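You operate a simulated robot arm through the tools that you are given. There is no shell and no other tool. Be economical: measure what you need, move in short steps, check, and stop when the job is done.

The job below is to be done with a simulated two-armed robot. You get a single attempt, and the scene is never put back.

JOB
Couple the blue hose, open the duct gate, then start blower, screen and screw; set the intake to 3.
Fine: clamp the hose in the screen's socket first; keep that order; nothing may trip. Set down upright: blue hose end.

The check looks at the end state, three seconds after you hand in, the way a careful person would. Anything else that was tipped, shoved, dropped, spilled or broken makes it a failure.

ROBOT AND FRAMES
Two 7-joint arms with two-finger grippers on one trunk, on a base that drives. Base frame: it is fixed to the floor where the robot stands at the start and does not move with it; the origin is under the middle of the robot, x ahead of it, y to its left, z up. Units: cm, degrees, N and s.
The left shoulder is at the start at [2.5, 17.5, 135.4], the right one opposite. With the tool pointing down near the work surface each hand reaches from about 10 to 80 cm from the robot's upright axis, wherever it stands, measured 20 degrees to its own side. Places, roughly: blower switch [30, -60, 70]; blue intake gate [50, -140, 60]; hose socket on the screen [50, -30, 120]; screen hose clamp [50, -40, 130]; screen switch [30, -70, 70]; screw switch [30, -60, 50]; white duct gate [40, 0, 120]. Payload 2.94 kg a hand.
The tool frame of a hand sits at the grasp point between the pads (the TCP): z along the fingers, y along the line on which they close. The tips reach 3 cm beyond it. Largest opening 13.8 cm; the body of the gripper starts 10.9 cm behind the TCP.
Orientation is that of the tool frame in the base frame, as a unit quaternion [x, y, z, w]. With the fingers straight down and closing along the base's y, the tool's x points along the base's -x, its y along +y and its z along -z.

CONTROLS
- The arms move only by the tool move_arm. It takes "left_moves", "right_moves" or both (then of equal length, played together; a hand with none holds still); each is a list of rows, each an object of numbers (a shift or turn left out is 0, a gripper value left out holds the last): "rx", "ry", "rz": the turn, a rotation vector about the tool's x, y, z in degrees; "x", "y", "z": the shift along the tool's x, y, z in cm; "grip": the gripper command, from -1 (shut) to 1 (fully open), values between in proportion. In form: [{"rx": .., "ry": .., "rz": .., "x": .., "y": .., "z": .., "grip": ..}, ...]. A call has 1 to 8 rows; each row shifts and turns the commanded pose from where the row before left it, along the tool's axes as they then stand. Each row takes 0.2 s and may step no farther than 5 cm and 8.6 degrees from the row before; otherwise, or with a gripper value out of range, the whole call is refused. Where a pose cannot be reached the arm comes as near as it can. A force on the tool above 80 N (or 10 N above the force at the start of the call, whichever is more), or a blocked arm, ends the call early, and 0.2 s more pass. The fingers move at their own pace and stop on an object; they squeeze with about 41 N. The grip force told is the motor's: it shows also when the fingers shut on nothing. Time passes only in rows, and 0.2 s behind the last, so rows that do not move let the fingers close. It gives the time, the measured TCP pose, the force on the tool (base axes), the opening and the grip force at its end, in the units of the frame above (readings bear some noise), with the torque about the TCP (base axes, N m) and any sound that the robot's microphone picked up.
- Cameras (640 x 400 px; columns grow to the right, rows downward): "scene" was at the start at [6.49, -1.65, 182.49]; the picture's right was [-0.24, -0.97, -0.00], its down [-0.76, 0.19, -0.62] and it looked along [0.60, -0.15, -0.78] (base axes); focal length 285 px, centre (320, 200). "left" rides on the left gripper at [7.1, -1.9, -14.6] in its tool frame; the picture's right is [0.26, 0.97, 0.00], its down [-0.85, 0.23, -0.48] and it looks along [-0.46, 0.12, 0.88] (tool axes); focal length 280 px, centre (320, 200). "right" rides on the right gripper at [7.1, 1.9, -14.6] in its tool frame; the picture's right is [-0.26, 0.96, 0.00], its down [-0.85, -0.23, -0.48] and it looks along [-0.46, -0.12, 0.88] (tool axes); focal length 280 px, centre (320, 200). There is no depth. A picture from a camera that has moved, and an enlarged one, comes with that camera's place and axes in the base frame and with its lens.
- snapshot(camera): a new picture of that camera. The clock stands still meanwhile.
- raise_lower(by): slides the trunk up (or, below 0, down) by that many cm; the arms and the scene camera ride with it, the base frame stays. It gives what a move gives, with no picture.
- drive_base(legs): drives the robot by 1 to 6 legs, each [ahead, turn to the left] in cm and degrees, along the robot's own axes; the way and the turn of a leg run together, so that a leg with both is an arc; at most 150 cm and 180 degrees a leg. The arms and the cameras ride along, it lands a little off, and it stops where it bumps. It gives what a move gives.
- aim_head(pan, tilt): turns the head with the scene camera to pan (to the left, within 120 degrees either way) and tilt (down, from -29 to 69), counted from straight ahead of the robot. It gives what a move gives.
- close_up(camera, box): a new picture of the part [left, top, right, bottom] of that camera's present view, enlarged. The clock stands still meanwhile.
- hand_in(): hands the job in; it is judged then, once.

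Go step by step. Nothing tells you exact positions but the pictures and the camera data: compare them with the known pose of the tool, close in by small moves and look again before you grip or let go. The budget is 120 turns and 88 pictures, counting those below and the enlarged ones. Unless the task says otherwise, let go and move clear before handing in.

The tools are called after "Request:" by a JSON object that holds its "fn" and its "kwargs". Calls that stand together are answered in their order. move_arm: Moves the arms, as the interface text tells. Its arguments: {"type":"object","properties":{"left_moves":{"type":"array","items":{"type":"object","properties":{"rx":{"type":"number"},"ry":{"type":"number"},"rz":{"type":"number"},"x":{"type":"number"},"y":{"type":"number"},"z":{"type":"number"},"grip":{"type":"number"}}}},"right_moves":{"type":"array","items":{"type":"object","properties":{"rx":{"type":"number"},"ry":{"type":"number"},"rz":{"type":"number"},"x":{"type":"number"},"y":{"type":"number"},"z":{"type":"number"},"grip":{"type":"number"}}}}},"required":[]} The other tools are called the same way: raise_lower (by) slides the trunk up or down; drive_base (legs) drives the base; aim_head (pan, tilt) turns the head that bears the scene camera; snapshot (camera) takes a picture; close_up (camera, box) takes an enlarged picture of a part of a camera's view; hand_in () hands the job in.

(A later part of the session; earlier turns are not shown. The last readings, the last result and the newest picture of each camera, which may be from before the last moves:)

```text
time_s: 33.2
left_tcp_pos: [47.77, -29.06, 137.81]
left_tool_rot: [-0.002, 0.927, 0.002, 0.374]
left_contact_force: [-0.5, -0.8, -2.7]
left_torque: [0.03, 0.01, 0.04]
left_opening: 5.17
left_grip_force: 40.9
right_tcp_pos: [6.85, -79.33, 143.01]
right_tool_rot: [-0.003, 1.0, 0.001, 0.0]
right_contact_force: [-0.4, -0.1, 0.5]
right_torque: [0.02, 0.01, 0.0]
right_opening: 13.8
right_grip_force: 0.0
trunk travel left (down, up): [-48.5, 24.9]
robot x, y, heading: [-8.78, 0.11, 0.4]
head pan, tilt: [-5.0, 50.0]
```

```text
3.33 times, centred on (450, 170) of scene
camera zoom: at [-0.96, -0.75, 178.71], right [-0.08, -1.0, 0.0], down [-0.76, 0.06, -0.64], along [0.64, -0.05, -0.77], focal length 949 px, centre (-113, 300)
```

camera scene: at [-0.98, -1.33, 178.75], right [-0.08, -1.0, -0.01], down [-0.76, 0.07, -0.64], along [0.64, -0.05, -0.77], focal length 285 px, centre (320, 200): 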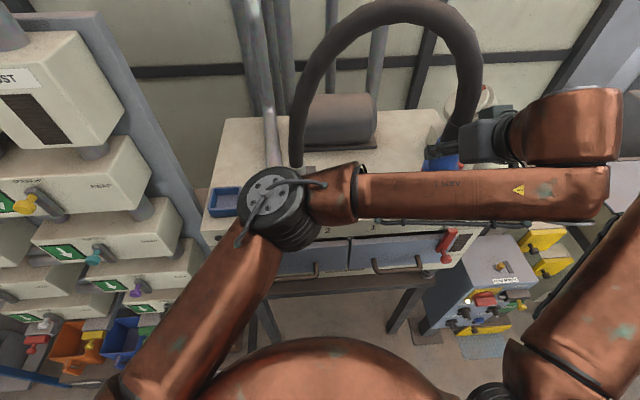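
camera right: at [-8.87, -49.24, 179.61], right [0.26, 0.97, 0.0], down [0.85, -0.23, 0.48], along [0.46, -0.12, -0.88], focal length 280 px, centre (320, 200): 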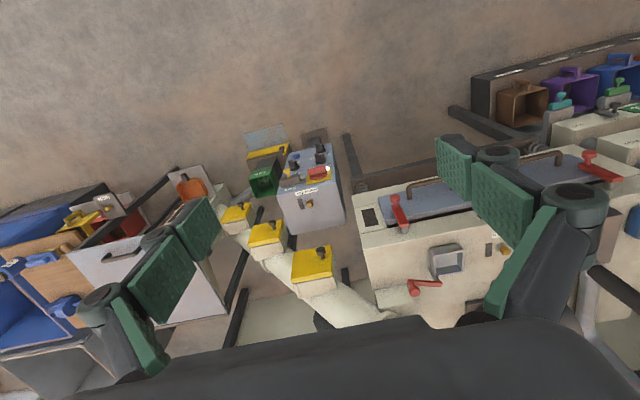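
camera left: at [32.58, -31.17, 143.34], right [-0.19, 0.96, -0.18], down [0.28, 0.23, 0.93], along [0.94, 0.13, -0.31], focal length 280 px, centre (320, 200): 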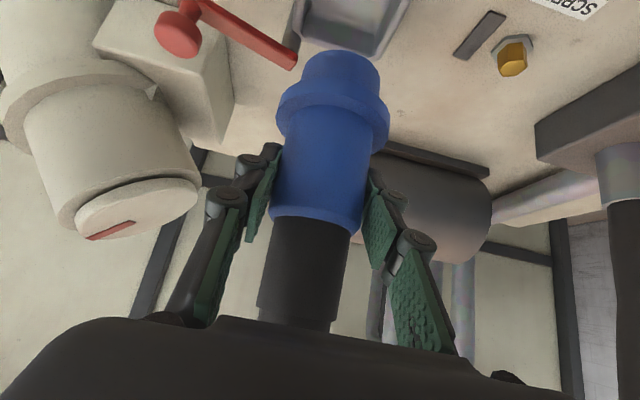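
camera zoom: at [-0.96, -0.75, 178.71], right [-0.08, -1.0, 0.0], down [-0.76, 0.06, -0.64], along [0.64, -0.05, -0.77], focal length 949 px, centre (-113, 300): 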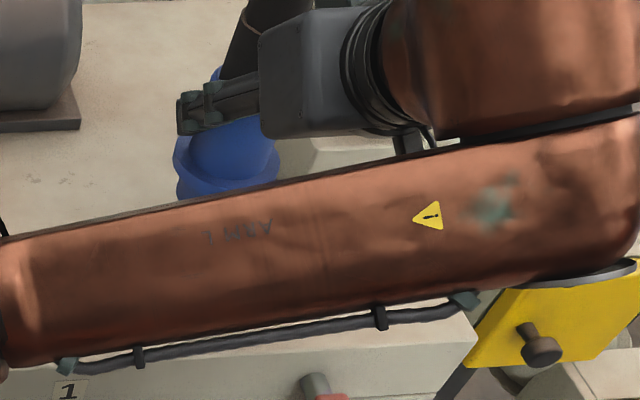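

I go down to the same height as the earlier picture above the holder, so that the two views can be compared.

Request:
{"fn": "move_arm", "kwargs": {"left_moves": [{"x": 1.55, "z": 1.7, "y": -0.6}, {"x": 1.55, "z": 1.8}]}}

Request:
{"fn": "close_up", "kwargs": {"camera": "left", "box": [200, 0, 500, 190]}}

```text
time_s: 33.8
left_tcp_pos: [48.07, -29.19, 133.37]
left_tool_rot: [-0.005, 0.927, 0.0, 0.374]
left_contact_force: [-0.1, 1.2, -1.9]
left_torque: [-0.04, 0.01, 0.01]
left_opening: 5.18
left_grip_force: 40.8
right_tcp_pos: [6.78, -78.65, 143.31]
right_tool_rot: [-0.004, 1.0, -0.001, 0.0]
right_contact_force: [0.8, -0.1, 0.4]
right_torque: [-0.03, 0.02, -0.02]
right_opening: 13.79
right_grip_force: 0.1
trunk travel left (down, up): [-48.5, 24.9]
robot x, y, heading: [-8.57, 0.56, 0.3]
head pan, tilt: [-5.0, 50.0]
```

```text
2.11 times, centred on (350, 95) of left
camera zoom: at [32.86, -31.16, 138.95], right [-0.2, 0.96, -0.18], down [0.28, 0.24, 0.93], along [0.94, 0.13, -0.31], focal length 590 px, centre (257, 421)
```

zoom: 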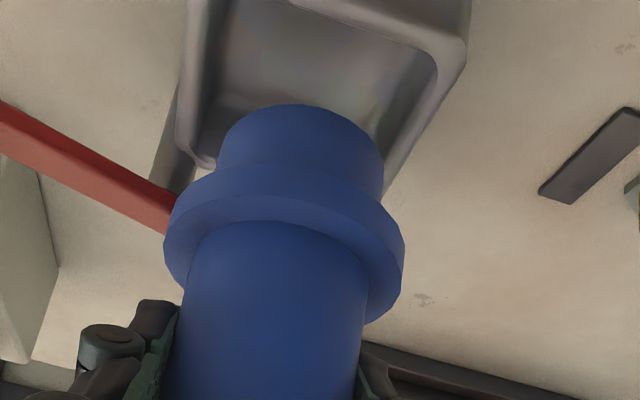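

Alignment matches the holder view within a few mm and the socket is roomy. Lowering gently.

Request:
{"fn": "move_arm", "kwargs": {"left_moves": [{"x": 1.2, "z": 0.9}, {"x": 1.05, "z": 1.05}, {"x": 0.7, "z": 0.72}]}}

Request:
{"fn": "close_up", "kwargs": {"camera": "left", "box": [200, 0, 500, 190]}}

```text
time_s: 34.6
left_tcp_pos: [47.62, -29.52, 129.39]
left_tool_rot: [-0.003, 0.927, 0.002, 0.374]
left_contact_force: [-0.8, -0.3, -2.1]
left_torque: [0.01, 0.0, 0.01]
left_opening: 5.18
left_grip_force: 40.9
right_tcp_pos: [6.75, -79.2, 143.07]
right_tool_rot: [-0.003, 1.0, 0.001, 0.0]
right_contact_force: [-0.5, -0.7, -0.1]
right_torque: [0.0, 0.04, 0.02]
right_opening: 13.81
right_grip_force: 0.1
trunk travel left (down, up): [-48.5, 24.9]
robot x, y, heading: [-8.45, 0.17, 0.5]
head pan, tilt: [-5.0, 50.0]
```

```text
2.11 times, centred on (350, 95) of left
camera zoom: at [32.45, -31.48, 134.96], right [-0.2, 0.96, -0.18], down [0.28, 0.23, 0.93], along [0.94, 0.13, -0.31], focal length 590 px, centre (257, 421)
```

zoom: 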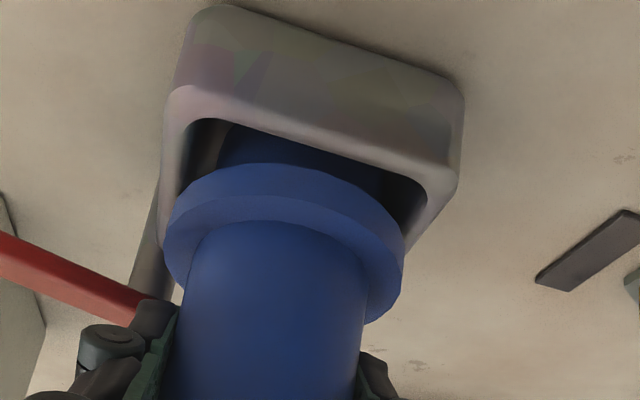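

The spigot is in the socket; lowering on until it seats.

Request:
{"fn": "move_arm", "kwargs": {"left_moves": [{"x": 0.28, "z": 0.29}, {"x": 0.28, "z": 0.29}, {}]}}

Request:
{"fn": "close_up", "kwargs": {"camera": "left", "box": [100, 0, 500, 250]}}

```text
time_s: 35.4
left_tcp_pos: [47.65, -29.4, 129.05]
left_tool_rot: [-0.004, 0.926, -0.001, 0.378]
left_contact_force: [8.9, -6.9, 29.2]
left_torque: [-0.17, -0.23, 0.0]
left_opening: 5.2
left_grip_force: 41.1
right_tcp_pos: [6.58, -78.98, 143.19]
right_tool_rot: [-0.002, 1.0, 0.0, 0.0]
right_contact_force: [0.0, -0.3, -1.0]
right_torque: [0.04, 0.0, 0.03]
right_opening: 13.82
right_grip_force: 0.0
trunk travel left (down, up): [-48.5, 24.9]
robot x, y, heading: [-8.86, 0.06, 0.3]
head pan, tilt: [-5.0, 50.0]
```

```text
1.60 times, centred on (300, 125) of left
camera zoom: at [32.37, -31.33, 134.44], right [-0.19, 0.96, -0.19], down [0.27, 0.24, 0.93], along [0.94, 0.13, -0.31], focal length 449 px, centre (352, 320)
```

zoom: 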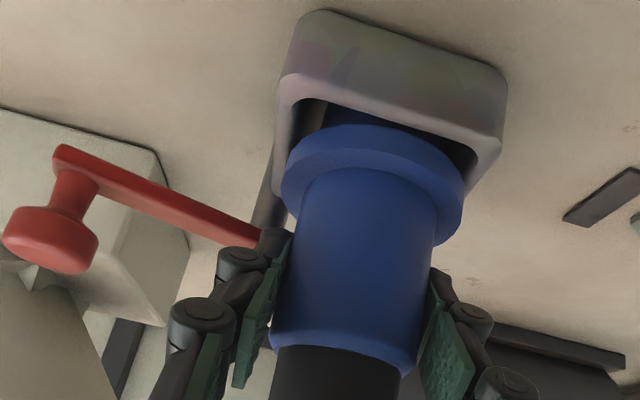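

It seated at the same height as in the holder (contact felt). I relieve, open only a little so the fingers do not touch the clamp lever, and back out along the tool axis.

Request:
{"fn": "move_arm", "kwargs": {"left_moves": [{"x": -0.2, "z": -0.2}, {"grip": 0.03}, {"grip": 0.03}, {"grip": 0.03}]}}

Request:
{"fn": "snapshot", "kwargs": {"camera": "left"}}

```text
time_s: 36.4
left_tcp_pos: [47.53, -29.47, 129.0]
left_tool_rot: [-0.003, 0.927, 0.001, 0.374]
left_contact_force: [-0.3, -0.1, 0.4]
left_torque: [0.01, 0.01, 0.0]
left_opening: 7.15
left_grip_force: 0.0
right_tcp_pos: [6.82, -78.98, 143.14]
right_tool_rot: [-0.003, 1.0, 0.001, 0.0]
right_contact_force: [0.4, 0.1, 0.2]
right_torque: [0.02, 0.02, 0.0]
right_opening: 13.8
right_grip_force: 0.0
trunk travel left (down, up): [-48.5, 24.9]
robot x, y, heading: [-8.67, 0.2, 0.2]
head pan, tilt: [-5.0, 50.0]
```

```text
46 pictures are left
camera left: at [32.45, -31.38, 134.43], right [-0.2, 0.96, -0.18], down [0.28, 0.23, 0.93], along [0.94, 0.13, -0.31], focal length 280 px, centre (320, 200)
```

left: 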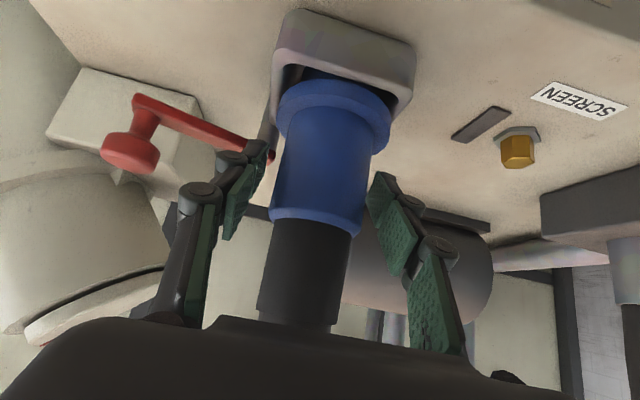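

Cuff stays upright. Back out and clear the left arm to the left.

Request:
{"fn": "move_arm", "kwargs": {"left_moves": [{"z": -4}, {"z": -4}, {"z": -4}, {"z": -4}, {"x": -2, "z": -2}]}}

Request:
{"fn": "move_arm", "kwargs": {"left_moves": [{"y": 5}, {"y": 5}, {"y": 5}, {"y": 5}, {"y": 5}, {"y": 5}, {"y": 5}, {"y": 5}]}}

Request:
{"fn": "snapshot", "kwargs": {"camera": "scene"}}

Request:
{"fn": "close_up", "kwargs": {"camera": "scene", "box": [260, 110, 500, 260]}}

```text
time_s: 37.6
left_tcp_pos: [36.63, -29.41, 143.31]
left_tool_rot: [-0.004, 0.927, 0.002, 0.375]
left_contact_force: [-0.1, 0.1, -0.1]
left_torque: [0.01, -0.01, 0.01]
left_opening: 7.08
left_grip_force: 0.0
right_tcp_pos: [6.81, -79.08, 143.2]
right_tool_rot: [-0.002, 1.0, 0.001, 0.001]
right_contact_force: [-0.3, -0.2, -0.4]
right_torque: [-0.02, -0.03, 0.01]
right_opening: 13.79
right_grip_force: 0.0
trunk travel left (down, up): [-48.5, 24.9]
robot x, y, heading: [-9.04, 0.18, 0.1]
head pan, tilt: [-5.0, 50.0]
```

```text
time_s: 39.4
left_tcp_pos: [35.94, 11.14, 143.19]
left_tool_rot: [-0.003, 0.927, 0.0, 0.375]
left_contact_force: [-1.1, 0.8, 0.7]
left_torque: [-0.04, 0.01, -0.08]
left_opening: 7.13
left_grip_force: 0.0
right_tcp_pos: [6.63, -78.57, 143.39]
right_tool_rot: [-0.003, 1.0, -0.001, 0.0]
right_contact_force: [-0.8, 0.6, 1.1]
right_torque: [-0.1, -0.05, -0.02]
right_opening: 13.8
right_grip_force: 0.0
trunk travel left (down, up): [-48.5, 24.9]
robot x, y, heading: [-8.63, -0.22, 0.1]
head pan, tilt: [-5.0, 50.0]
```

```text
45 pictures are left
camera scene: at [-1.21, 0.08, 178.73], right [-0.08, -1.0, 0.0], down [-0.76, 0.06, -0.64], along [0.64, -0.05, -0.77], focal length 285 px, centre (320, 200)
```

scene: 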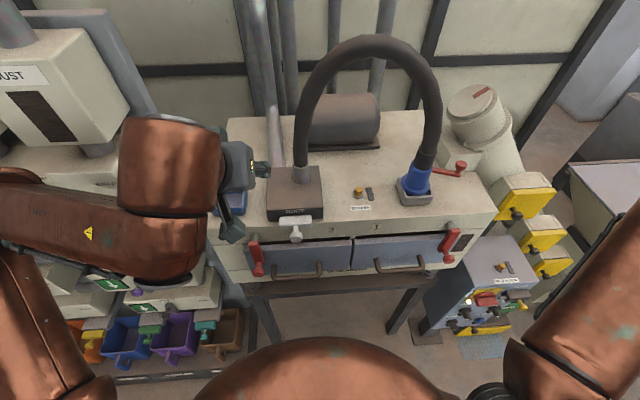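

```text
2.67 times, centred on (380, 185) of scene
camera zoom: at [-1.21, 0.08, 178.73], right [-0.08, -1.0, 0.0], down [-0.76, 0.06, -0.64], along [0.64, -0.05, -0.77], focal length 759 px, centre (160, 240)
```

zoom: 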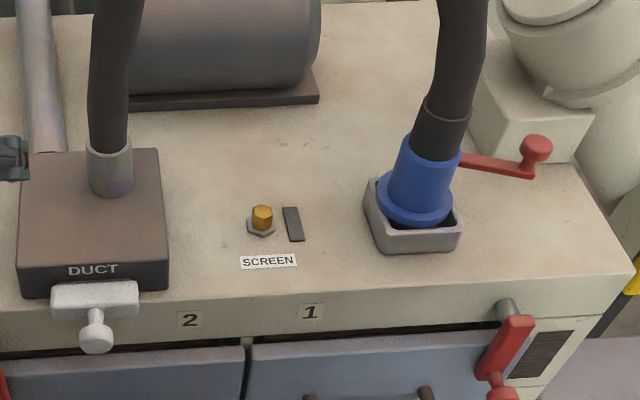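

The hose stands well in the socket. Now the clamp: I turn the right hand 90° so that its width is clear of the hose, then bring it over the clamp knob (≈ (50,-41,128)).

Request:
{"fn": "move_arm", "kwargs": {"right_moves": [{"rz": -8.5, "z": -1}, {"rz": -8.5, "z": -1}, {"rz": -8.5, "z": -1}, {"rz": -8.5, "z": -1}, {"rz": -8.5, "z": -1}, {"rz": -8.5}, {"rz": -8.5}, {"rz": -8.5}]}}

Request:
{"fn": "move_arm", "kwargs": {"right_moves": [{"rz": -8.5}, {"rz": -8.5}, {"rz": -5}]}}

```text
time_s: 41.2
left_tcp_pos: [36.19, 10.7, 143.2]
left_tool_rot: [-0.004, 0.927, 0.002, 0.375]
left_contact_force: [0.6, -0.2, 0.0]
left_torque: [-0.02, 0.01, 0.0]
left_opening: 7.11
left_grip_force: 0.0
right_tcp_pos: [6.96, -79.13, 148.23]
right_tool_rot: [-0.563, 0.827, -0.001, 0.0]
right_contact_force: [0.1, -0.7, -0.7]
right_torque: [0.01, 0.04, -0.01]
right_opening: 13.8
right_grip_force: 0.1
trunk travel left (down, up): [-48.5, 24.9]
robot x, y, heading: [-8.2, 0.31, 0.4]
head pan, tilt: [-5.0, 50.0]
```

```text
time_s: 42.0
left_tcp_pos: [36.14, 10.83, 143.22]
left_tool_rot: [-0.004, 0.927, 0.002, 0.375]
left_contact_force: [0.7, -0.8, 0.4]
left_torque: [0.01, -0.01, 0.01]
left_opening: 7.11
left_grip_force: 0.1
right_tcp_pos: [6.96, -79.04, 148.3]
right_tool_rot: [0.71, -0.704, 0.0, 0.0]
right_contact_force: [-0.1, -0.8, -0.4]
right_torque: [0.01, 0.04, 0.01]
right_opening: 13.76
right_grip_force: 0.1
trunk travel left (down, up): [-48.5, 24.9]
robot x, y, heading: [-8.67, 0.02, 0.4]
head pan, tilt: [-5.0, 50.0]
```

Request:
{"fn": "move_arm", "kwargs": {"right_moves": [{"y": -3.75, "x": -3.2}, {"y": -3.75, "x": -3.2}, {"y": -3.75, "x": -3.2}, {"y": -3.75, "x": -3.2}, {"y": -3.75, "x": -3.2}, {"y": -3.75, "x": -3.2}, {"y": -3.75, "x": -3.2}, {"y": -3.75, "x": -3.2}]}}

Request:
{"fn": "move_arm", "kwargs": {"right_moves": [{"y": -4, "x": -3}, {"y": -4, "x": -3}, {"y": -4, "x": -2.5}]}}

Request:
{"fn": "snapshot", "kwargs": {"camera": "right"}}

```text
time_s: 43.8
left_tcp_pos: [36.36, 10.94, 143.17]
left_tool_rot: [-0.003, 0.927, 0.0, 0.374]
left_contact_force: [-0.1, 0.4, 0.1]
left_torque: [-0.03, 0.01, -0.01]
left_opening: 7.12
left_grip_force: 0.0
right_tcp_pos: [36.96, -53.22, 148.56]
right_tool_rot: [0.708, -0.706, 0.0, 0.002]
right_contact_force: [0.4, 1.0, -1.2]
right_torque: [-0.05, 0.03, 0.03]
right_opening: 13.83
right_grip_force: 0.1
trunk travel left (down, up): [-48.5, 24.9]
robot x, y, heading: [-8.39, 0.05, 0.4]
head pan, tilt: [-5.0, 50.0]
```

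```text
time_s: 44.6
left_tcp_pos: [36.28, 10.65, 143.26]
left_tool_rot: [-0.004, 0.927, 0.001, 0.375]
left_contact_force: [0.0, -0.5, -0.9]
left_torque: [-0.01, -0.01, 0.03]
left_opening: 7.1
left_grip_force: 0.0
right_tcp_pos: [48.95, -44.94, 148.23]
right_tool_rot: [0.708, -0.706, -0.001, -0.001]
right_contact_force: [-0.4, 0.4, 0.3]
right_torque: [-0.01, 0.03, 0.02]
right_opening: 13.8
right_grip_force: 0.1
trunk travel left (down, up): [-48.5, 24.9]
robot x, y, heading: [-8.79, -0.07, 0.6]
head pan, tilt: [-5.0, 50.0]
```

```text
43 pictures are left
camera right: at [47.01, -51.92, 162.64], right [-0.97, 0.26, 0.0], down [0.23, 0.85, 0.48], along [0.12, 0.46, -0.88], focal length 280 px, centre (320, 200)
```

right: 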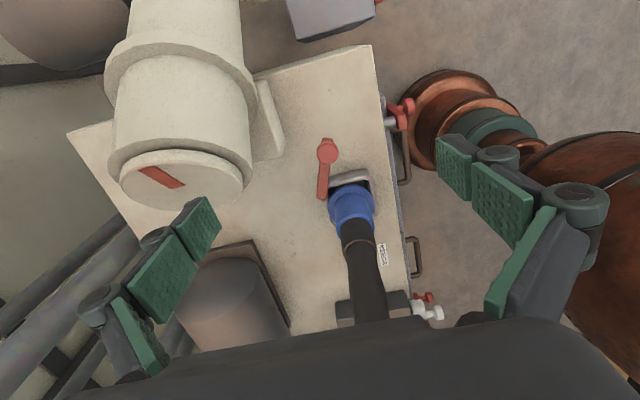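

Knob at ≈ (49.1,-40.4); a block stands behind it, so I narrow the opening to 8 cm, centre over the knob, and descend partly.

Request:
{"fn": "move_arm", "kwargs": {"right_moves": [{"x": -4.5, "y": -0.2, "grip": 0.1}, {"grip": 0.1}, {"z": 4, "grip": 0.1}, {"z": 4, "grip": 0.1}, {"z": 4, "grip": 0.1}]}}

Request:
{"fn": "snapshot", "kwargs": {"camera": "right"}}

```text
time_s: 45.8
left_tcp_pos: [36.18, 10.62, 143.24]
left_tool_rot: [-0.002, 0.927, 0.001, 0.374]
left_contact_force: [-1.1, 0.3, 0.1]
left_torque: [0.05, 0.01, 0.0]
left_opening: 7.11
left_grip_force: 0.1
right_tcp_pos: [48.81, -40.11, 136.03]
right_tool_rot: [0.709, -0.706, 0.001, 0.0]
right_contact_force: [-0.1, -0.7, -0.5]
right_torque: [0.02, 0.01, -0.02]
right_opening: 7.59
right_grip_force: 0.1
trunk travel left (down, up): [-48.5, 24.9]
robot x, y, heading: [-8.62, 0.05, 0.2]
head pan, tilt: [-5.0, 50.0]
```

```text
42 pictures are left
camera right: at [46.93, -47.18, 150.52], right [-0.97, 0.26, 0.0], down [0.23, 0.85, 0.48], along [0.12, 0.46, -0.88], focal length 280 px, centre (320, 200)
```

right: 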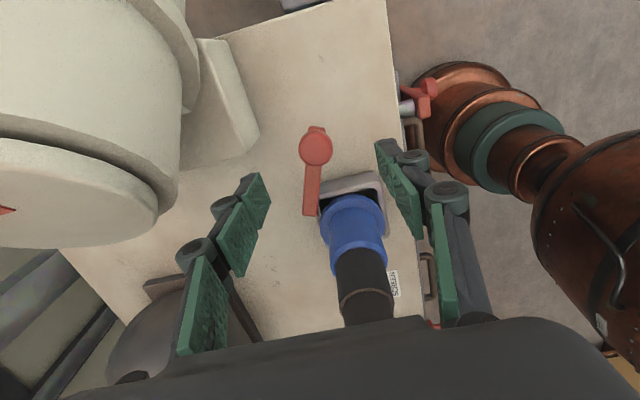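

Request:
{"fn": "move_arm", "kwargs": {"right_moves": [{"x": 0.5, "y": -0.2, "z": 2.5}, {"z": 2.5}, {"z": 2.3}]}}

Request:
{"fn": "snapshot", "kwargs": {"camera": "right"}}

```text
time_s: 46.6
left_tcp_pos: [36.17, 10.7, 143.28]
left_tool_rot: [-0.002, 0.927, 0.001, 0.375]
left_contact_force: [-0.2, -0.6, -0.1]
left_torque: [0.01, 0.02, 0.0]
left_opening: 7.1
left_grip_force: 0.1
right_tcp_pos: [49.21, -40.53, 128.93]
right_tool_rot: [0.71, -0.705, 0.001, 0.001]
right_contact_force: [-0.3, -0.2, 0.1]
right_torque: [0.01, -0.02, -0.02]
right_opening: 7.56
right_grip_force: 0.1
trunk travel left (down, up): [-48.5, 24.9]
robot x, y, heading: [-8.88, 0.31, 0.4]
head pan, tilt: [-5.0, 50.0]
```

```text
41 pictures are left
camera right: at [47.3, -47.58, 143.31], right [-0.97, 0.26, 0.0], down [0.23, 0.85, 0.47], along [0.12, 0.46, -0.88], focal length 280 px, centre (320, 200)
```

right: 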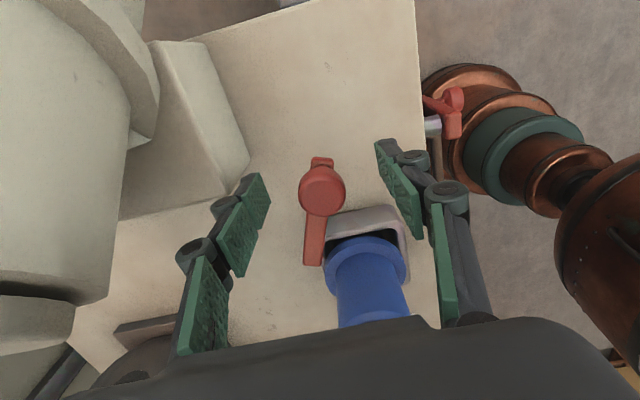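

The knob is centred at TCP height. I cage it loosely and test the swing toward the front with a small step.

Request:
{"fn": "move_arm", "kwargs": {"right_moves": [{"grip": -0.6}, {"grip": -0.6}, {"grip": -0.6}, {"grip": -0.6, "y": 0.8, "x": -0.2, "z": -0.4}, {"grip": -0.6, "y": 0.8, "x": -0.3}]}}

Request:
{"fn": "close_up", "kwargs": {"camera": "right", "box": [160, 100, 480, 300]}}

```text
time_s: 47.8
left_tcp_pos: [36.17, 10.9, 143.22]
left_tool_rot: [-0.003, 0.927, 0.0, 0.375]
left_contact_force: [-1.3, -0.7, 0.8]
left_torque: [-0.02, 0.0, 0.03]
left_opening: 7.13
left_grip_force: 0.0
right_tcp_pos: [47.6, -40.25, 129.43]
right_tool_rot: [0.709, -0.705, 0.0, 0.0]
right_contact_force: [1.5, 0.2, 0.9]
right_torque: [0.02, -0.06, 0.01]
right_opening: 2.86
right_grip_force: 0.6
trunk travel left (down, up): [-48.5, 24.9]
robot x, y, heading: [-8.84, 0.2, 0.3]
head pan, tilt: [-5.0, 50.0]
```

```text
2.00 times, centred on (320, 200) of right
camera zoom: at [45.66, -47.2, 143.77], right [-0.97, 0.26, 0.0], down [0.23, 0.85, 0.48], along [0.12, 0.46, -0.88], focal length 561 px, centre (320, 200)
```

zoom: 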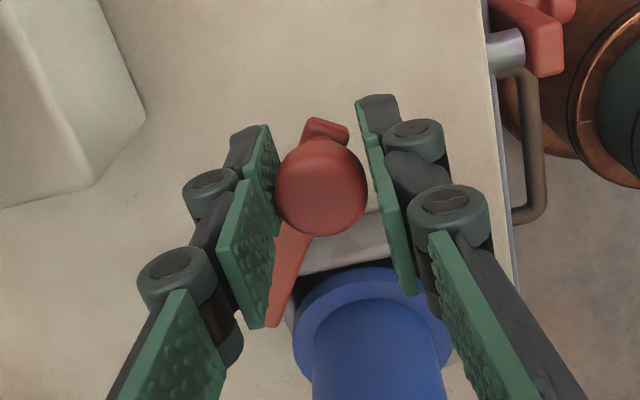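

It swings freely this way. Continue along the arc in small steps.

Request:
{"fn": "move_arm", "kwargs": {"right_moves": [{"y": 0.8, "x": -0.6}, {"y": 0.7, "x": -0.65}, {"y": 0.6, "x": -0.8}, {"y": 0.6, "x": -0.8}]}}

Request:
{"fn": "close_up", "kwargs": {"camera": "right", "box": [160, 100, 480, 300]}}

```text
time_s: 48.8
left_tcp_pos: [36.21, 10.82, 143.28]
left_tool_rot: [-0.003, 0.927, 0.0, 0.375]
left_contact_force: [0.3, -0.3, -0.7]
left_torque: [0.01, -0.01, 0.0]
left_opening: 7.11
left_grip_force: 0.0
right_tcp_pos: [44.79, -37.25, 129.38]
right_tool_rot: [0.709, -0.705, 0.0, 0.0]
right_contact_force: [0.9, 1.5, 0.9]
right_torque: [0.01, -0.05, -0.02]
right_opening: 2.91
right_grip_force: 1.1
trunk travel left (down, up): [-48.5, 24.9]
robot x, y, heading: [-8.65, 0.24, 0.2]
head pan, tilt: [-5.0, 50.0]
```

```text
2.00 times, centred on (320, 200) of right
camera zoom: at [42.97, -44.41, 143.73], right [-0.97, 0.26, 0.0], down [0.23, 0.85, 0.48], along [0.12, 0.46, -0.88], focal length 561 px, centre (320, 200)
```

zoom: 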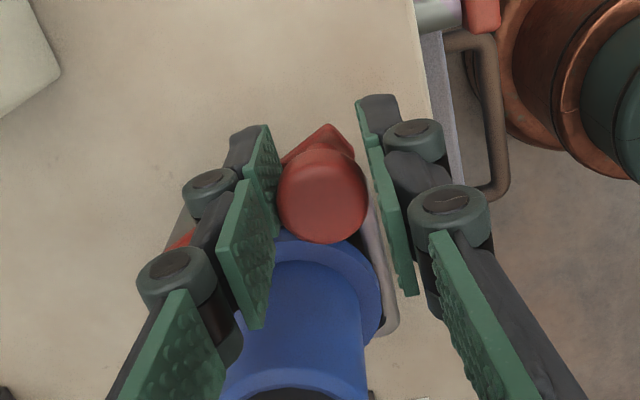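

The palm would come close to the hose, so I tilt the hand away (TCP fixed) and continue the arc.

Request:
{"fn": "move_arm", "kwargs": {"right_moves": [{"ry": -8.5}, {"ry": -8.5}, {"ry": -5}, {"y": 0.4, "x": -0.8, "z": 0.33}, {"y": 0.3, "x": -0.8, "z": 0.33}]}}

Request:
{"fn": "snapshot", "kwargs": {"camera": "right"}}

```text
time_s: 50.0
left_tcp_pos: [36.13, 10.83, 143.18]
left_tool_rot: [-0.005, 0.927, 0.001, 0.375]
left_contact_force: [-0.2, 0.6, 0.6]
left_torque: [0.06, 0.02, 0.04]
left_opening: 7.11
left_grip_force: 0.1
right_tcp_pos: [44.0, -35.65, 129.27]
right_tool_rot: [0.697, -0.691, -0.136, -0.134]
right_contact_force: [4.1, 1.3, -0.1]
right_torque: [-0.02, -0.07, -0.02]
right_opening: 3.06
right_grip_force: 2.5
trunk travel left (down, up): [-48.5, 24.9]
robot x, y, heading: [-8.75, -0.11, 0.2]
head pan, tilt: [-5.0, 50.0]
```

```text
38 pictures are left
camera right: at [42.29, -47.55, 139.95], right [-0.97, 0.24, 0.1], down [0.23, 0.61, 0.76], along [0.12, 0.76, -0.64], focal length 280 px, centre (320, 200)
```

right: 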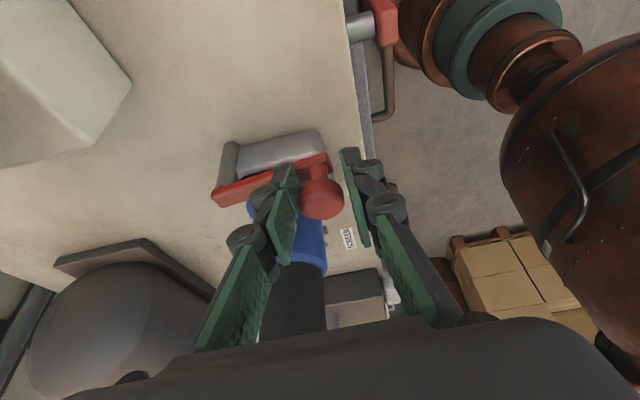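

Request:
{"fn": "move_arm", "kwargs": {"right_moves": [{"y": 0.1, "x": -0.85, "z": 0.35}, {"x": -0.85, "z": 0.35}, {"y": -0.1, "x": -0.6, "z": 0.25}]}}

Request:
{"fn": "snapshot", "kwargs": {"camera": "right"}}

```text
time_s: 50.8
left_tcp_pos: [36.07, 10.6, 143.25]
left_tool_rot: [-0.003, 0.927, 0.002, 0.376]
left_contact_force: [-0.3, -0.3, -0.2]
left_torque: [-0.03, 0.01, -0.01]
left_opening: 7.1
left_grip_force: 0.0
right_tcp_pos: [44.16, -33.47, 129.35]
right_tool_rot: [0.695, -0.693, -0.134, -0.134]
right_contact_force: [5.5, -18.3, 16.5]
right_torque: [-0.31, -0.48, -0.44]
right_opening: 3.06
right_grip_force: 2.2
trunk travel left (down, up): [-48.5, 24.9]
robot x, y, heading: [-8.71, 0.2, 0.4]
head pan, tilt: [-5.0, 50.0]
```

```text
37 pictures are left
camera right: at [42.17, -45.46, 140.06], right [-0.97, 0.24, 0.1], down [0.23, 0.61, 0.76], along [0.12, 0.76, -0.64], focal length 280 px, centre (320, 200)
```

right: 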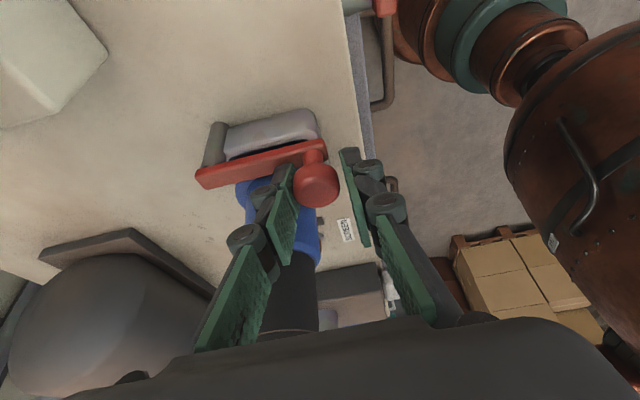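

Force rises now – either the stop or a finger on the cuff. I withdraw the fingers straight up from the knob and look.

Request:
{"fn": "move_arm", "kwargs": {"right_moves": [{"x": 0.4, "z": -0.15}, {"grip": -0.45}, {"x": -1.0, "z": -2.6}, {"x": -1.0, "z": -2.6}, {"z": -4}, {"z": -4}]}}

Request:
{"fn": "close_up", "kwargs": {"camera": "right", "box": [120, 60, 440, 260]}}

Request:
{"fn": "close_up", "kwargs": {"camera": "scene", "box": [340, 110, 500, 230]}}

```text
time_s: 52.2
left_tcp_pos: [36.03, 10.56, 143.28]
left_tool_rot: [-0.003, 0.927, 0.001, 0.375]
left_contact_force: [-1.1, 0.3, 0.1]
left_torque: [0.01, -0.01, 0.01]
left_opening: 7.1
left_grip_force: 0.0
right_tcp_pos: [43.88, -36.81, 142.3]
right_tool_rot: [0.696, -0.692, -0.135, -0.135]
right_contact_force: [0.5, 1.0, -0.1]
right_torque: [-0.04, -0.03, -0.06]
right_opening: 3.8
right_grip_force: 0.1
trunk travel left (down, up): [-48.5, 24.9]
robot x, y, heading: [-8.75, 0.29, 0.3]
head pan, tilt: [-5.0, 50.0]
```

```text
2.00 times, centred on (280, 160) of right
camera zoom: at [42.01, -48.88, 152.93], right [-0.97, 0.24, 0.1], down [0.23, 0.61, 0.76], along [0.12, 0.76, -0.64], focal length 561 px, centre (400, 280)
```

zoom: 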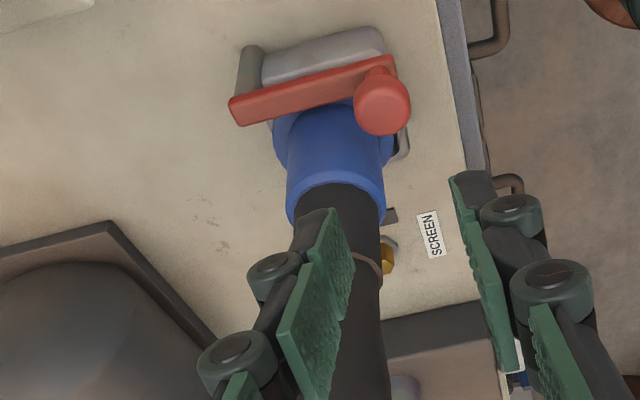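

```text
3.33 times, centred on (420, 170) of scene
camera zoom: at [-1.27, -0.49, 178.73], right [-0.08, -1.0, 0.0], down [-0.76, 0.06, -0.64], along [0.64, -0.05, -0.77], focal length 949 px, centre (-13, 300)
```

zoom: 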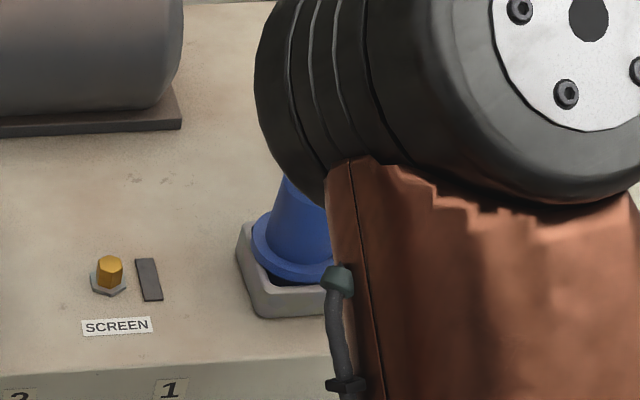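

The lever lies across the flange edge now, about 77° swung. I press the knob further from the outside with closed fingers to be sure it is home.

Request:
{"fn": "move_arm", "kwargs": {"right_moves": [{"grip": -1, "x": 1.9, "z": 4.0}, {"x": 1.9, "z": 4.0}, {"x": 1.9, "z": 4.0}, {"x": 0.4, "z": 0.9}]}}

Request:
{"fn": "snapshot", "kwargs": {"camera": "right"}}

```text
time_s: 53.2
left_tcp_pos: [36.04, 10.73, 143.24]
left_tool_rot: [-0.003, 0.927, 0.001, 0.375]
left_contact_force: [0.4, -0.3, -0.2]
left_torque: [0.01, -0.01, -0.02]
left_opening: 7.1
left_grip_force: 0.2
right_tcp_pos: [43.95, -37.61, 127.84]
right_tool_rot: [0.697, -0.691, -0.135, -0.135]
right_contact_force: [0.4, 0.7, 0.0]
right_torque: [0.01, -0.03, -0.04]
right_opening: 0.0
right_grip_force: 28.2
trunk travel left (down, up): [-48.5, 24.9]
robot x, y, heading: [-8.78, 0.0, 0.2]
head pan, tilt: [-5.0, 50.0]
```

```text
34 pictures are left
camera right: at [42.18, -49.56, 138.62], right [-0.97, 0.24, 0.1], down [0.23, 0.61, 0.76], along [0.12, 0.76, -0.64], focal length 280 px, centre (320, 200)
```

right: 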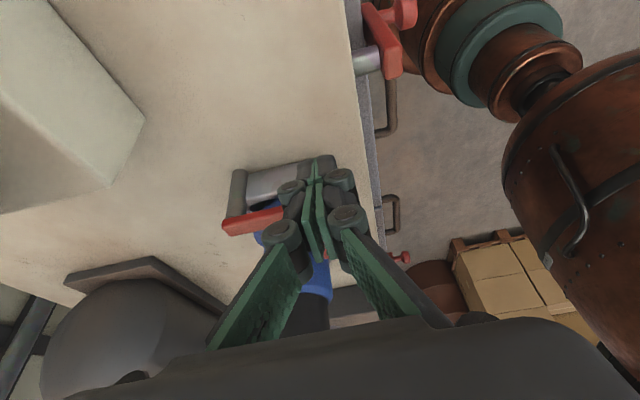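

Request:
{"fn": "move_arm", "kwargs": {"right_moves": [{"x": -1.4, "z": 0.56}, {"x": -0.75, "z": 0.3}, {"x": -0.55, "z": 0.22}]}}

Request:
{"fn": "move_arm", "kwargs": {"right_moves": [{"x": -0.45, "z": 0.18}, {"x": -0.45, "z": 0.18}, {"x": -0.45, "z": 0.18}]}}

Request:
{"fn": "snapshot", "kwargs": {"camera": "right"}}

```text
time_s: 54.0
left_tcp_pos: [36.04, 9.45, 143.51]
left_tool_rot: [-0.003, 0.927, 0.007, 0.375]
left_contact_force: [-0.2, 0.9, -0.4]
left_torque: [-0.02, -0.01, -0.03]
left_opening: 7.1
left_grip_force: 0.0
right_tcp_pos: [44.03, -36.12, 127.87]
right_tool_rot: [0.695, -0.694, -0.133, -0.136]
right_contact_force: [2.1, -47.0, 19.1]
right_torque: [-0.55, -0.21, -0.19]
right_opening: 0.59
right_grip_force: 28.4
trunk travel left (down, up): [-48.5, 24.9]
robot x, y, heading: [-8.32, 0.14, 0.5]
head pan, tilt: [-5.0, 50.0]
```

```text
time_s: 54.8
left_tcp_pos: [35.81, 7.87, 143.53]
left_tool_rot: [0.002, 0.926, 0.015, 0.378]
left_contact_force: [-0.5, 0.7, 0.4]
left_torque: [-0.07, 0.02, -0.13]
left_opening: 7.09
left_grip_force: 0.0
right_tcp_pos: [43.97, -36.13, 127.7]
right_tool_rot: [-0.692, 0.695, 0.134, 0.14]
right_contact_force: [10.4, -53.9, 16.6]
right_torque: [-0.78, -0.08, -0.35]
right_opening: 0.59
right_grip_force: 28.7
trunk travel left (down, up): [-48.5, 24.9]
robot x, y, heading: [-8.25, -0.37, 0.5]
head pan, tilt: [-5.0, 50.0]
```

```text
33 pictures are left
camera right: at [41.89, -48.15, 138.34], right [-0.96, 0.25, 0.09], down [0.23, 0.6, 0.76], along [0.14, 0.76, -0.64], focal length 280 px, centre (320, 200)
```

right: 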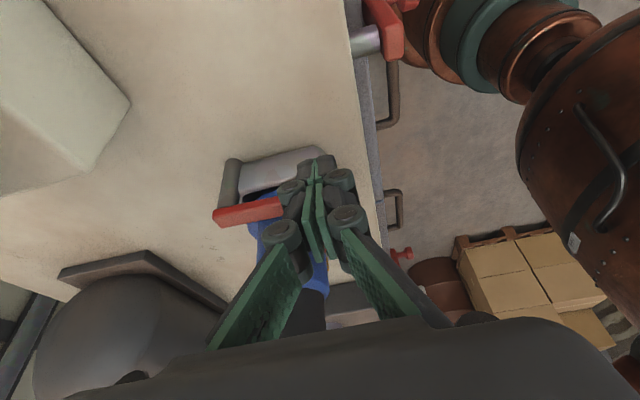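

Firm stop at 50 N without motion: the clamp is home. I back off, raise the hand, and check from the scene camera.

Request:
{"fn": "move_arm", "kwargs": {"right_moves": [{"x": 1.3, "z": -0.5}, {"x": 1.4, "z": -0.6}, {"x": 2, "z": -4}, {"z": -5}, {"z": -5}, {"x": 4, "z": -2}, {"x": 4, "y": 2.5}, {"x": 4, "y": 2.5}]}}

Request:
{"fn": "move_arm", "kwargs": {"right_moves": [{"x": 4, "y": 2.5}, {"x": 4, "y": 2.5}, {"x": 4, "y": 2.5}, {"x": 4, "y": 2.5}, {"x": 3, "y": 4}, {"y": 5}, {"y": 5}]}}

Request:
{"fn": "close_up", "kwargs": {"camera": "scene", "box": [260, 110, 500, 260]}}

```text
time_s: 55.1
left_tcp_pos: [35.26, 6.18, 143.33]
left_tool_rot: [0.062, 0.923, -0.007, 0.379]
left_contact_force: [-6.9, -0.1, 1.6]
left_torque: [-0.04, -0.49, 0.0]
left_opening: 7.12
left_grip_force: 0.4
right_tcp_pos: [42.88, -35.92, 128.56]
right_tool_rot: [-0.668, 0.724, 0.105, 0.138]
right_contact_force: [23.0, -62.6, -38.1]
right_torque: [0.98, 0.66, -0.64]
right_opening: 0.01
right_grip_force: 28.6
trunk travel left (down, up): [-48.5, 24.9]
robot x, y, heading: [-7.94, -0.26, -1.9]
head pan, tilt: [-5.0, 50.0]
stopped in row 1 (left hand): the arm was blocked; the commanded pose is now the measured one
```

```text
time_s: 55.5
left_tcp_pos: [39.75, 2.57, 140.52]
left_tool_rot: [0.117, 0.929, -0.289, 0.202]
left_contact_force: [3.2, 9.1, -11.6]
left_torque: [-1.14, 0.13, -0.75]
left_opening: 7.07
left_grip_force: 0.1
right_tcp_pos: [44.57, -36.41, 129.35]
right_tool_rot: [-0.611, 0.78, 0.065, 0.115]
right_contact_force: [-56.7, -113.5, -54.9]
right_torque: [1.31, -0.04, 1.4]
right_opening: 0.02
right_grip_force: 28.6
trunk travel left (down, up): [-48.5, 24.9]
robot x, y, heading: [-2.12, -0.96, -15.1]
head pan, tilt: [-5.0, 50.0]
stopped in row 1 (left hand): the arm was blocked; the commanded pose is now the measured one
```

```text
2.67 times, centred on (380, 185) of scene
camera zoom: at [2.37, -14.3, 178.77], right [-0.34, -0.94, -0.06], down [-0.71, 0.3, -0.64], along [0.61, -0.17, -0.77], focal length 759 px, centre (160, 240)
```

zoom: 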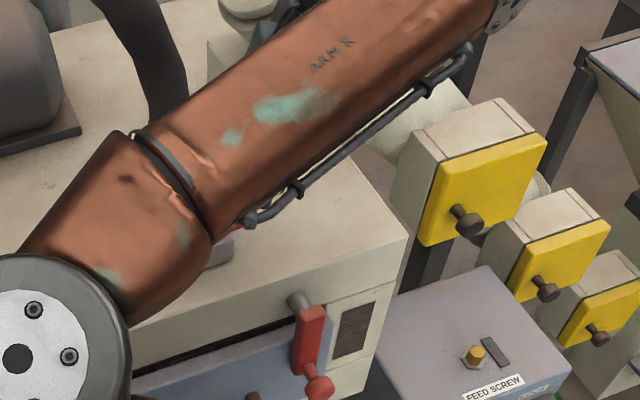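

The robot has been pushed and turned unexpectedly. I hold still and look at the state before any further motion.

Request:
{"fn": "snapshot", "kwargs": {"camera": "right"}}

Request:
{"fn": "snapshot", "kwargs": {"camera": "left"}}

Request:
{"fn": "snapshot", "kwargs": {"camera": "scene"}}

```text
31 pictures are left
camera right: at [39.64, -45.91, 141.23], right [-0.88, 0.48, 0.03], down [0.37, 0.63, 0.69], along [0.31, 0.61, -0.72], focal length 280 px, centre (320, 200)
```

right: 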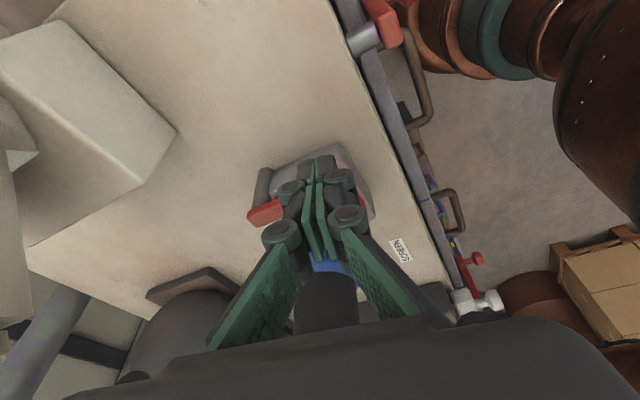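

```text
30 pictures are left
camera left: at [28.34, 10.24, 149.21], right [0.09, 0.8, -0.59], down [0.69, 0.38, 0.62], along [0.72, -0.46, -0.52], focal length 280 px, centre (320, 200)
```

left: 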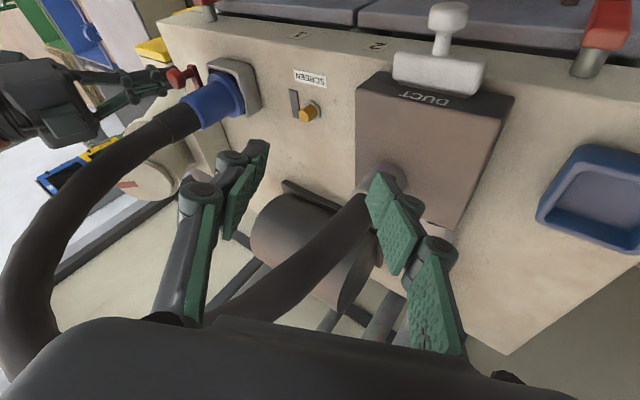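

```text
29 pictures are left
camera scene: at [2.37, -14.3, 178.77], right [-0.34, -0.94, -0.06], down [-0.71, 0.3, -0.64], along [0.61, -0.17, -0.77], focal length 285 px, centre (320, 200)
```

scene: 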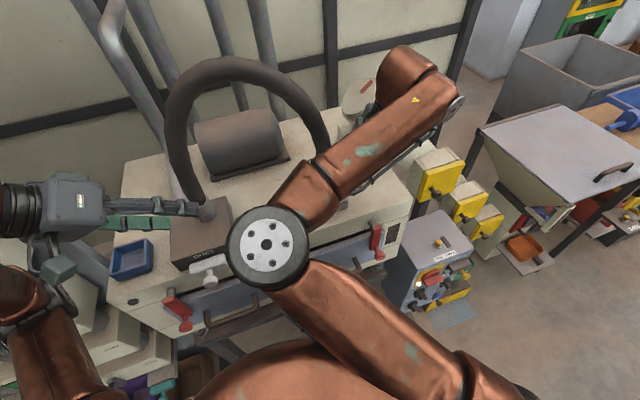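

Request:
{"fn": "move_arm", "kwargs": {"left_moves": [{}], "right_moves": [{}]}}

```text
time_s: 55.8
left_tcp_pos: [49.62, 10.28, 139.95]
left_tool_rot: [0.134, 0.934, -0.174, 0.282]
left_contact_force: [3.7, -5.9, 1.4]
left_torque: [0.7, 0.47, 0.15]
left_opening: 7.09
left_grip_force: 0.1
right_tcp_pos: [51.47, -28.57, 134.89]
right_tool_rot: [-0.616, 0.767, 0.07, 0.168]
right_contact_force: [-5.2, -4.8, 12.8]
right_torque: [0.04, -0.44, -0.14]
right_opening: 0.0
right_grip_force: 28.3
trunk travel left (down, up): [-48.5, 24.9]
robot x, y, heading: [1.73, -2.76, -23.4]
head pan, tilt: [-5.0, 50.0]
stopped in row 1 (left hand): the arm was blocked; the commanded pose is now the measured one
```

Request:
{"fn": "move_arm", "kwargs": {"left_moves": [{}]}}

Request:
{"fn": "snapshot", "kwargs": {"camera": "scene"}}

```text
time_s: 56.1
left_tcp_pos: [50.78, 22.17, 135.06]
left_tool_rot: [0.101, 0.937, -0.221, 0.252]
left_contact_force: [-3.7, -1.5, 1.6]
left_torque: [0.42, -0.16, 0.35]
left_opening: 7.1
left_grip_force: 0.0
right_tcp_pos: [53.74, -17.28, 132.97]
right_tool_rot: [-0.629, 0.765, 0.062, 0.122]
right_contact_force: [-2.1, -2.3, 3.2]
right_torque: [0.22, -0.28, 0.01]
right_opening: 0.0
right_grip_force: 28.3
trunk travel left (down, up): [-48.5, 24.9]
robot x, y, heading: [0.14, -1.96, -20.9]
head pan, tilt: [-5.0, 50.0]
stopped in row 1 (left hand): the arm was blocked; the commanded pose is now the measured one
```

```text
28 pictures are left
camera scene: at [8.38, -0.02, 178.8], right [-0.43, -0.9, 0.03], down [-0.69, 0.31, -0.65], along [0.57, -0.3, -0.76], focal length 285 px, centre (320, 200)
```

scene: 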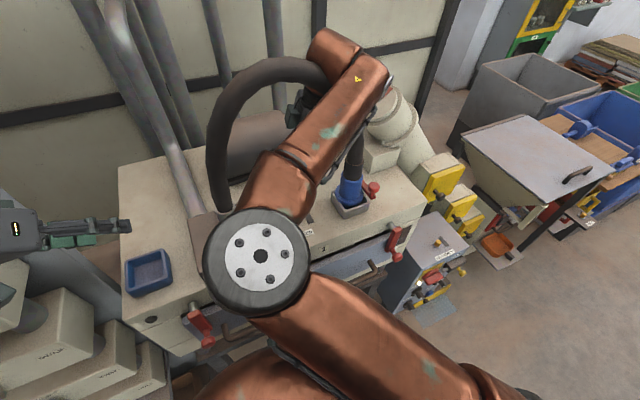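

The coupling still looks right; the robot is swaying. I keep holding until it settles.

Request:
{"fn": "move_arm", "kwargs": {"right_moves": [{}]}}

Request:
{"fn": "move_arm", "kwargs": {"right_moves": [{}, {}]}}

```text
time_s: 56.5
left_tcp_pos: [49.77, 15.12, 137.63]
left_tool_rot: [0.12, 0.937, -0.192, 0.265]
left_contact_force: [0.6, -1.4, 1.0]
left_torque: [0.1, 0.08, 0.01]
left_opening: 7.12
left_grip_force: 0.0
right_tcp_pos: [52.03, -24.57, 132.73]
right_tool_rot: [-0.614, 0.772, 0.08, 0.143]
right_contact_force: [-0.8, -0.9, 2.9]
right_torque: [0.0, -0.01, 0.01]
right_opening: 0.0
right_grip_force: 29.0
trunk travel left (down, up): [-48.5, 24.9]
robot x, y, heading: [0.37, -2.1, -21.4]
head pan, tilt: [-5.0, 50.0]
```

```text
time_s: 57.1
left_tcp_pos: [49.43, 16.69, 137.5]
left_tool_rot: [0.119, 0.936, -0.196, 0.268]
left_contact_force: [-0.7, 1.4, 0.9]
left_torque: [-0.05, 0.0, -0.01]
left_opening: 7.12
left_grip_force: 0.0
right_tcp_pos: [51.71, -22.77, 132.65]
right_tool_rot: [-0.618, 0.771, 0.077, 0.135]
right_contact_force: [0.6, 1.0, -0.5]
right_torque: [-0.05, 0.06, -0.03]
right_opening: 0.01
right_grip_force: 28.7
trunk travel left (down, up): [-48.5, 24.9]
robot x, y, heading: [0.33, -1.9, -21.0]
head pan, tilt: [-5.0, 50.0]
```

Settled now at heading -21°. Checking where both hands are relative to hose and clamp.

Request:
{"fn": "snapshot", "kwargs": {"camera": "right"}}

Request:
{"fn": "snapshot", "kwargs": {"camera": "left"}}

Request:
{"fn": "snapshot", "kwargs": {"camera": "scene"}}

```text
27 pictures are left
camera right: at [46.77, -33.01, 144.07], right [-0.89, 0.46, 0.03], down [0.34, 0.6, 0.72], along [0.31, 0.65, -0.69], focal length 280 px, centre (320, 200)
```

right: 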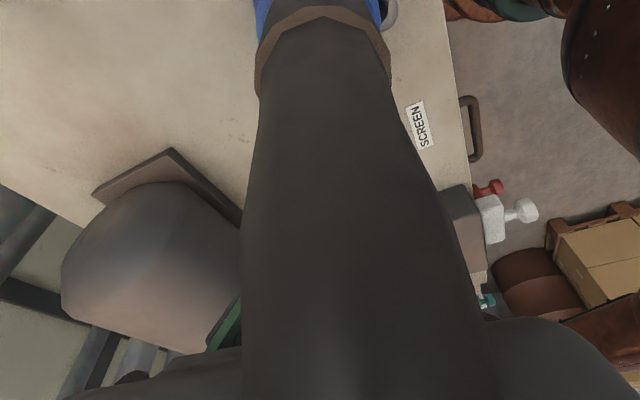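

```text
26 pictures are left
camera left: at [36.26, 22.25, 145.56], right [0.1, 0.89, -0.44], down [0.56, 0.31, 0.77], along [0.82, -0.32, -0.47], focal length 280 px, centre (320, 200)
```

left: 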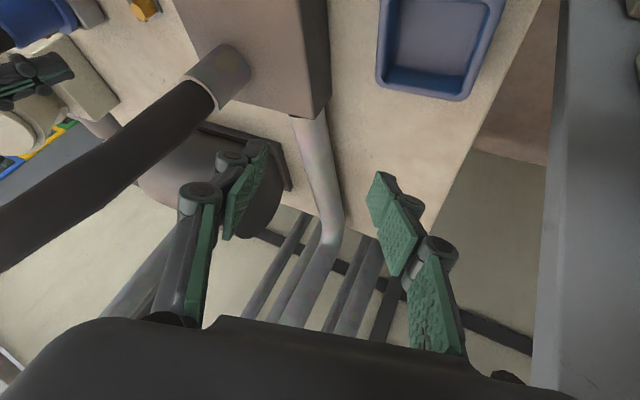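

```text
25 pictures are left
camera scene: at [7.04, -4.36, 178.77], right [-0.44, -0.9, 0.0], down [-0.69, 0.33, -0.64], along [0.58, -0.28, -0.76], focal length 285 px, centre (320, 200)
```

scene: 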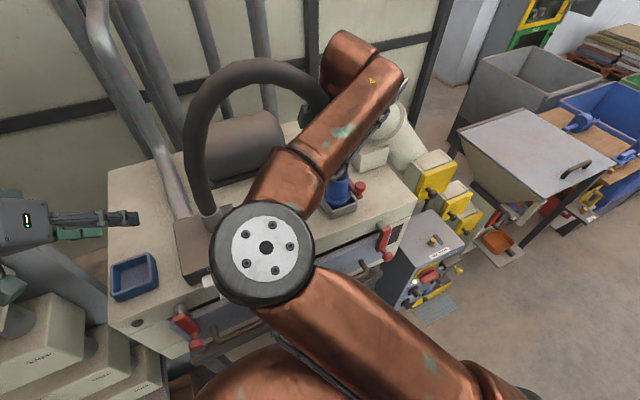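

The clamp knob projects exactly to its closed place, good. The right hand sits inside the hose loop; I slide it out sideways (tool +y) in small steps, left hand withdrawing too.

Request:
{"fn": "move_arm", "kwargs": {"right_moves": [{"y": 2}, {"y": 2}, {"y": 2}], "left_moves": [{"z": -3}, {"z": -3}, {"z": -3}]}}

Request:
{"fn": "snapshot", "kwargs": {"camera": "right"}}

```text
time_s: 57.9
left_tcp_pos: [45.44, 20.11, 144.8]
left_tool_rot: [0.119, 0.936, -0.197, 0.268]
left_contact_force: [-1.2, -0.7, 1.7]
left_torque: [0.18, -0.08, 0.14]
left_opening: 7.11
left_grip_force: 0.1
right_tcp_pos: [46.06, -21.75, 132.24]
right_tool_rot: [-0.618, 0.77, 0.076, 0.136]
right_contact_force: [-0.1, -0.9, 1.2]
right_torque: [0.06, -0.08, -0.04]
right_opening: 0.0
right_grip_force: 27.8
trunk travel left (down, up): [-48.5, 24.9]
robot x, y, heading: [0.19, -1.59, -21.1]
head pan, tilt: [-5.0, 50.0]
```

```text
24 pictures are left
camera right: at [41.15, -32.09, 143.64], right [-0.89, 0.46, 0.03], down [0.34, 0.6, 0.72], along [0.31, 0.65, -0.69], focal length 280 px, centre (320, 200)
```

right: 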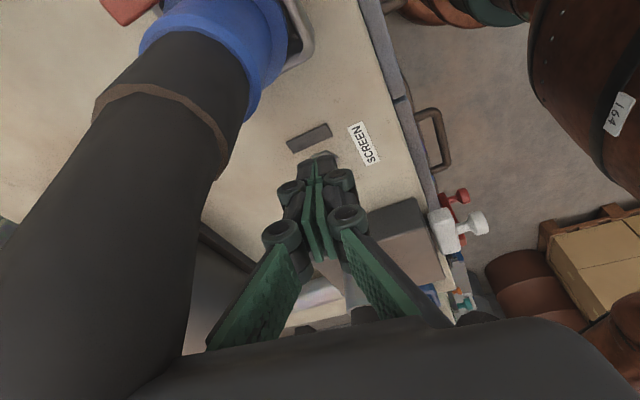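

Sliding out freely. Continue, then lift.

Request:
{"fn": "move_arm", "kwargs": {"right_moves": [{"y": 2.5}, {"y": 3}, {"y": 4}, {"y": 4}, {"y": 4}]}}

Request:
{"fn": "snapshot", "kwargs": {"camera": "scene"}}

```text
time_s: 59.1
left_tcp_pos: [45.56, 20.43, 144.57]
left_tool_rot: [0.118, 0.936, -0.198, 0.266]
left_contact_force: [0.1, 0.3, 1.0]
left_torque: [0.01, 0.0, -0.04]
left_opening: 7.12
left_grip_force: 0.0
right_tcp_pos: [32.18, -25.3, 133.95]
right_tool_rot: [-0.619, 0.77, 0.078, 0.136]
right_contact_force: [-0.2, -0.8, -0.3]
right_torque: [0.02, 0.01, 0.01]
right_opening: 0.01
right_grip_force: 28.9
right hand out of reach, approached as far as the arm can: row 1, 2, 3, 4, 5
trunk travel left (down, up): [-48.5, 24.9]
robot x, y, heading: [-0.02, -1.93, -20.8]
head pan, tilt: [-5.0, 50.0]
```

```text
23 pictures are left
camera scene: at [6.47, -6.45, 178.72], right [-0.44, -0.9, -0.01], down [-0.69, 0.34, -0.64], along [0.58, -0.28, -0.77], focal length 285 px, centre (320, 200)
```

scene: 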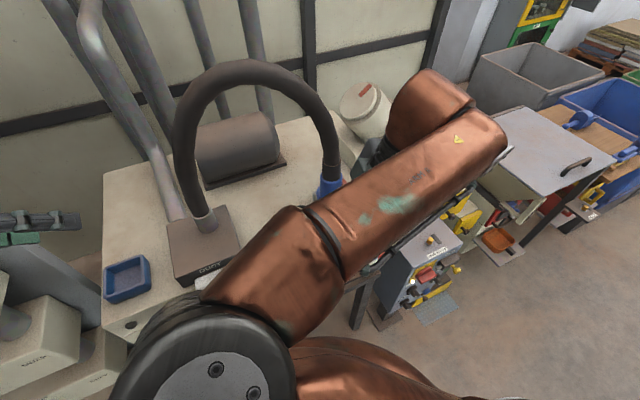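

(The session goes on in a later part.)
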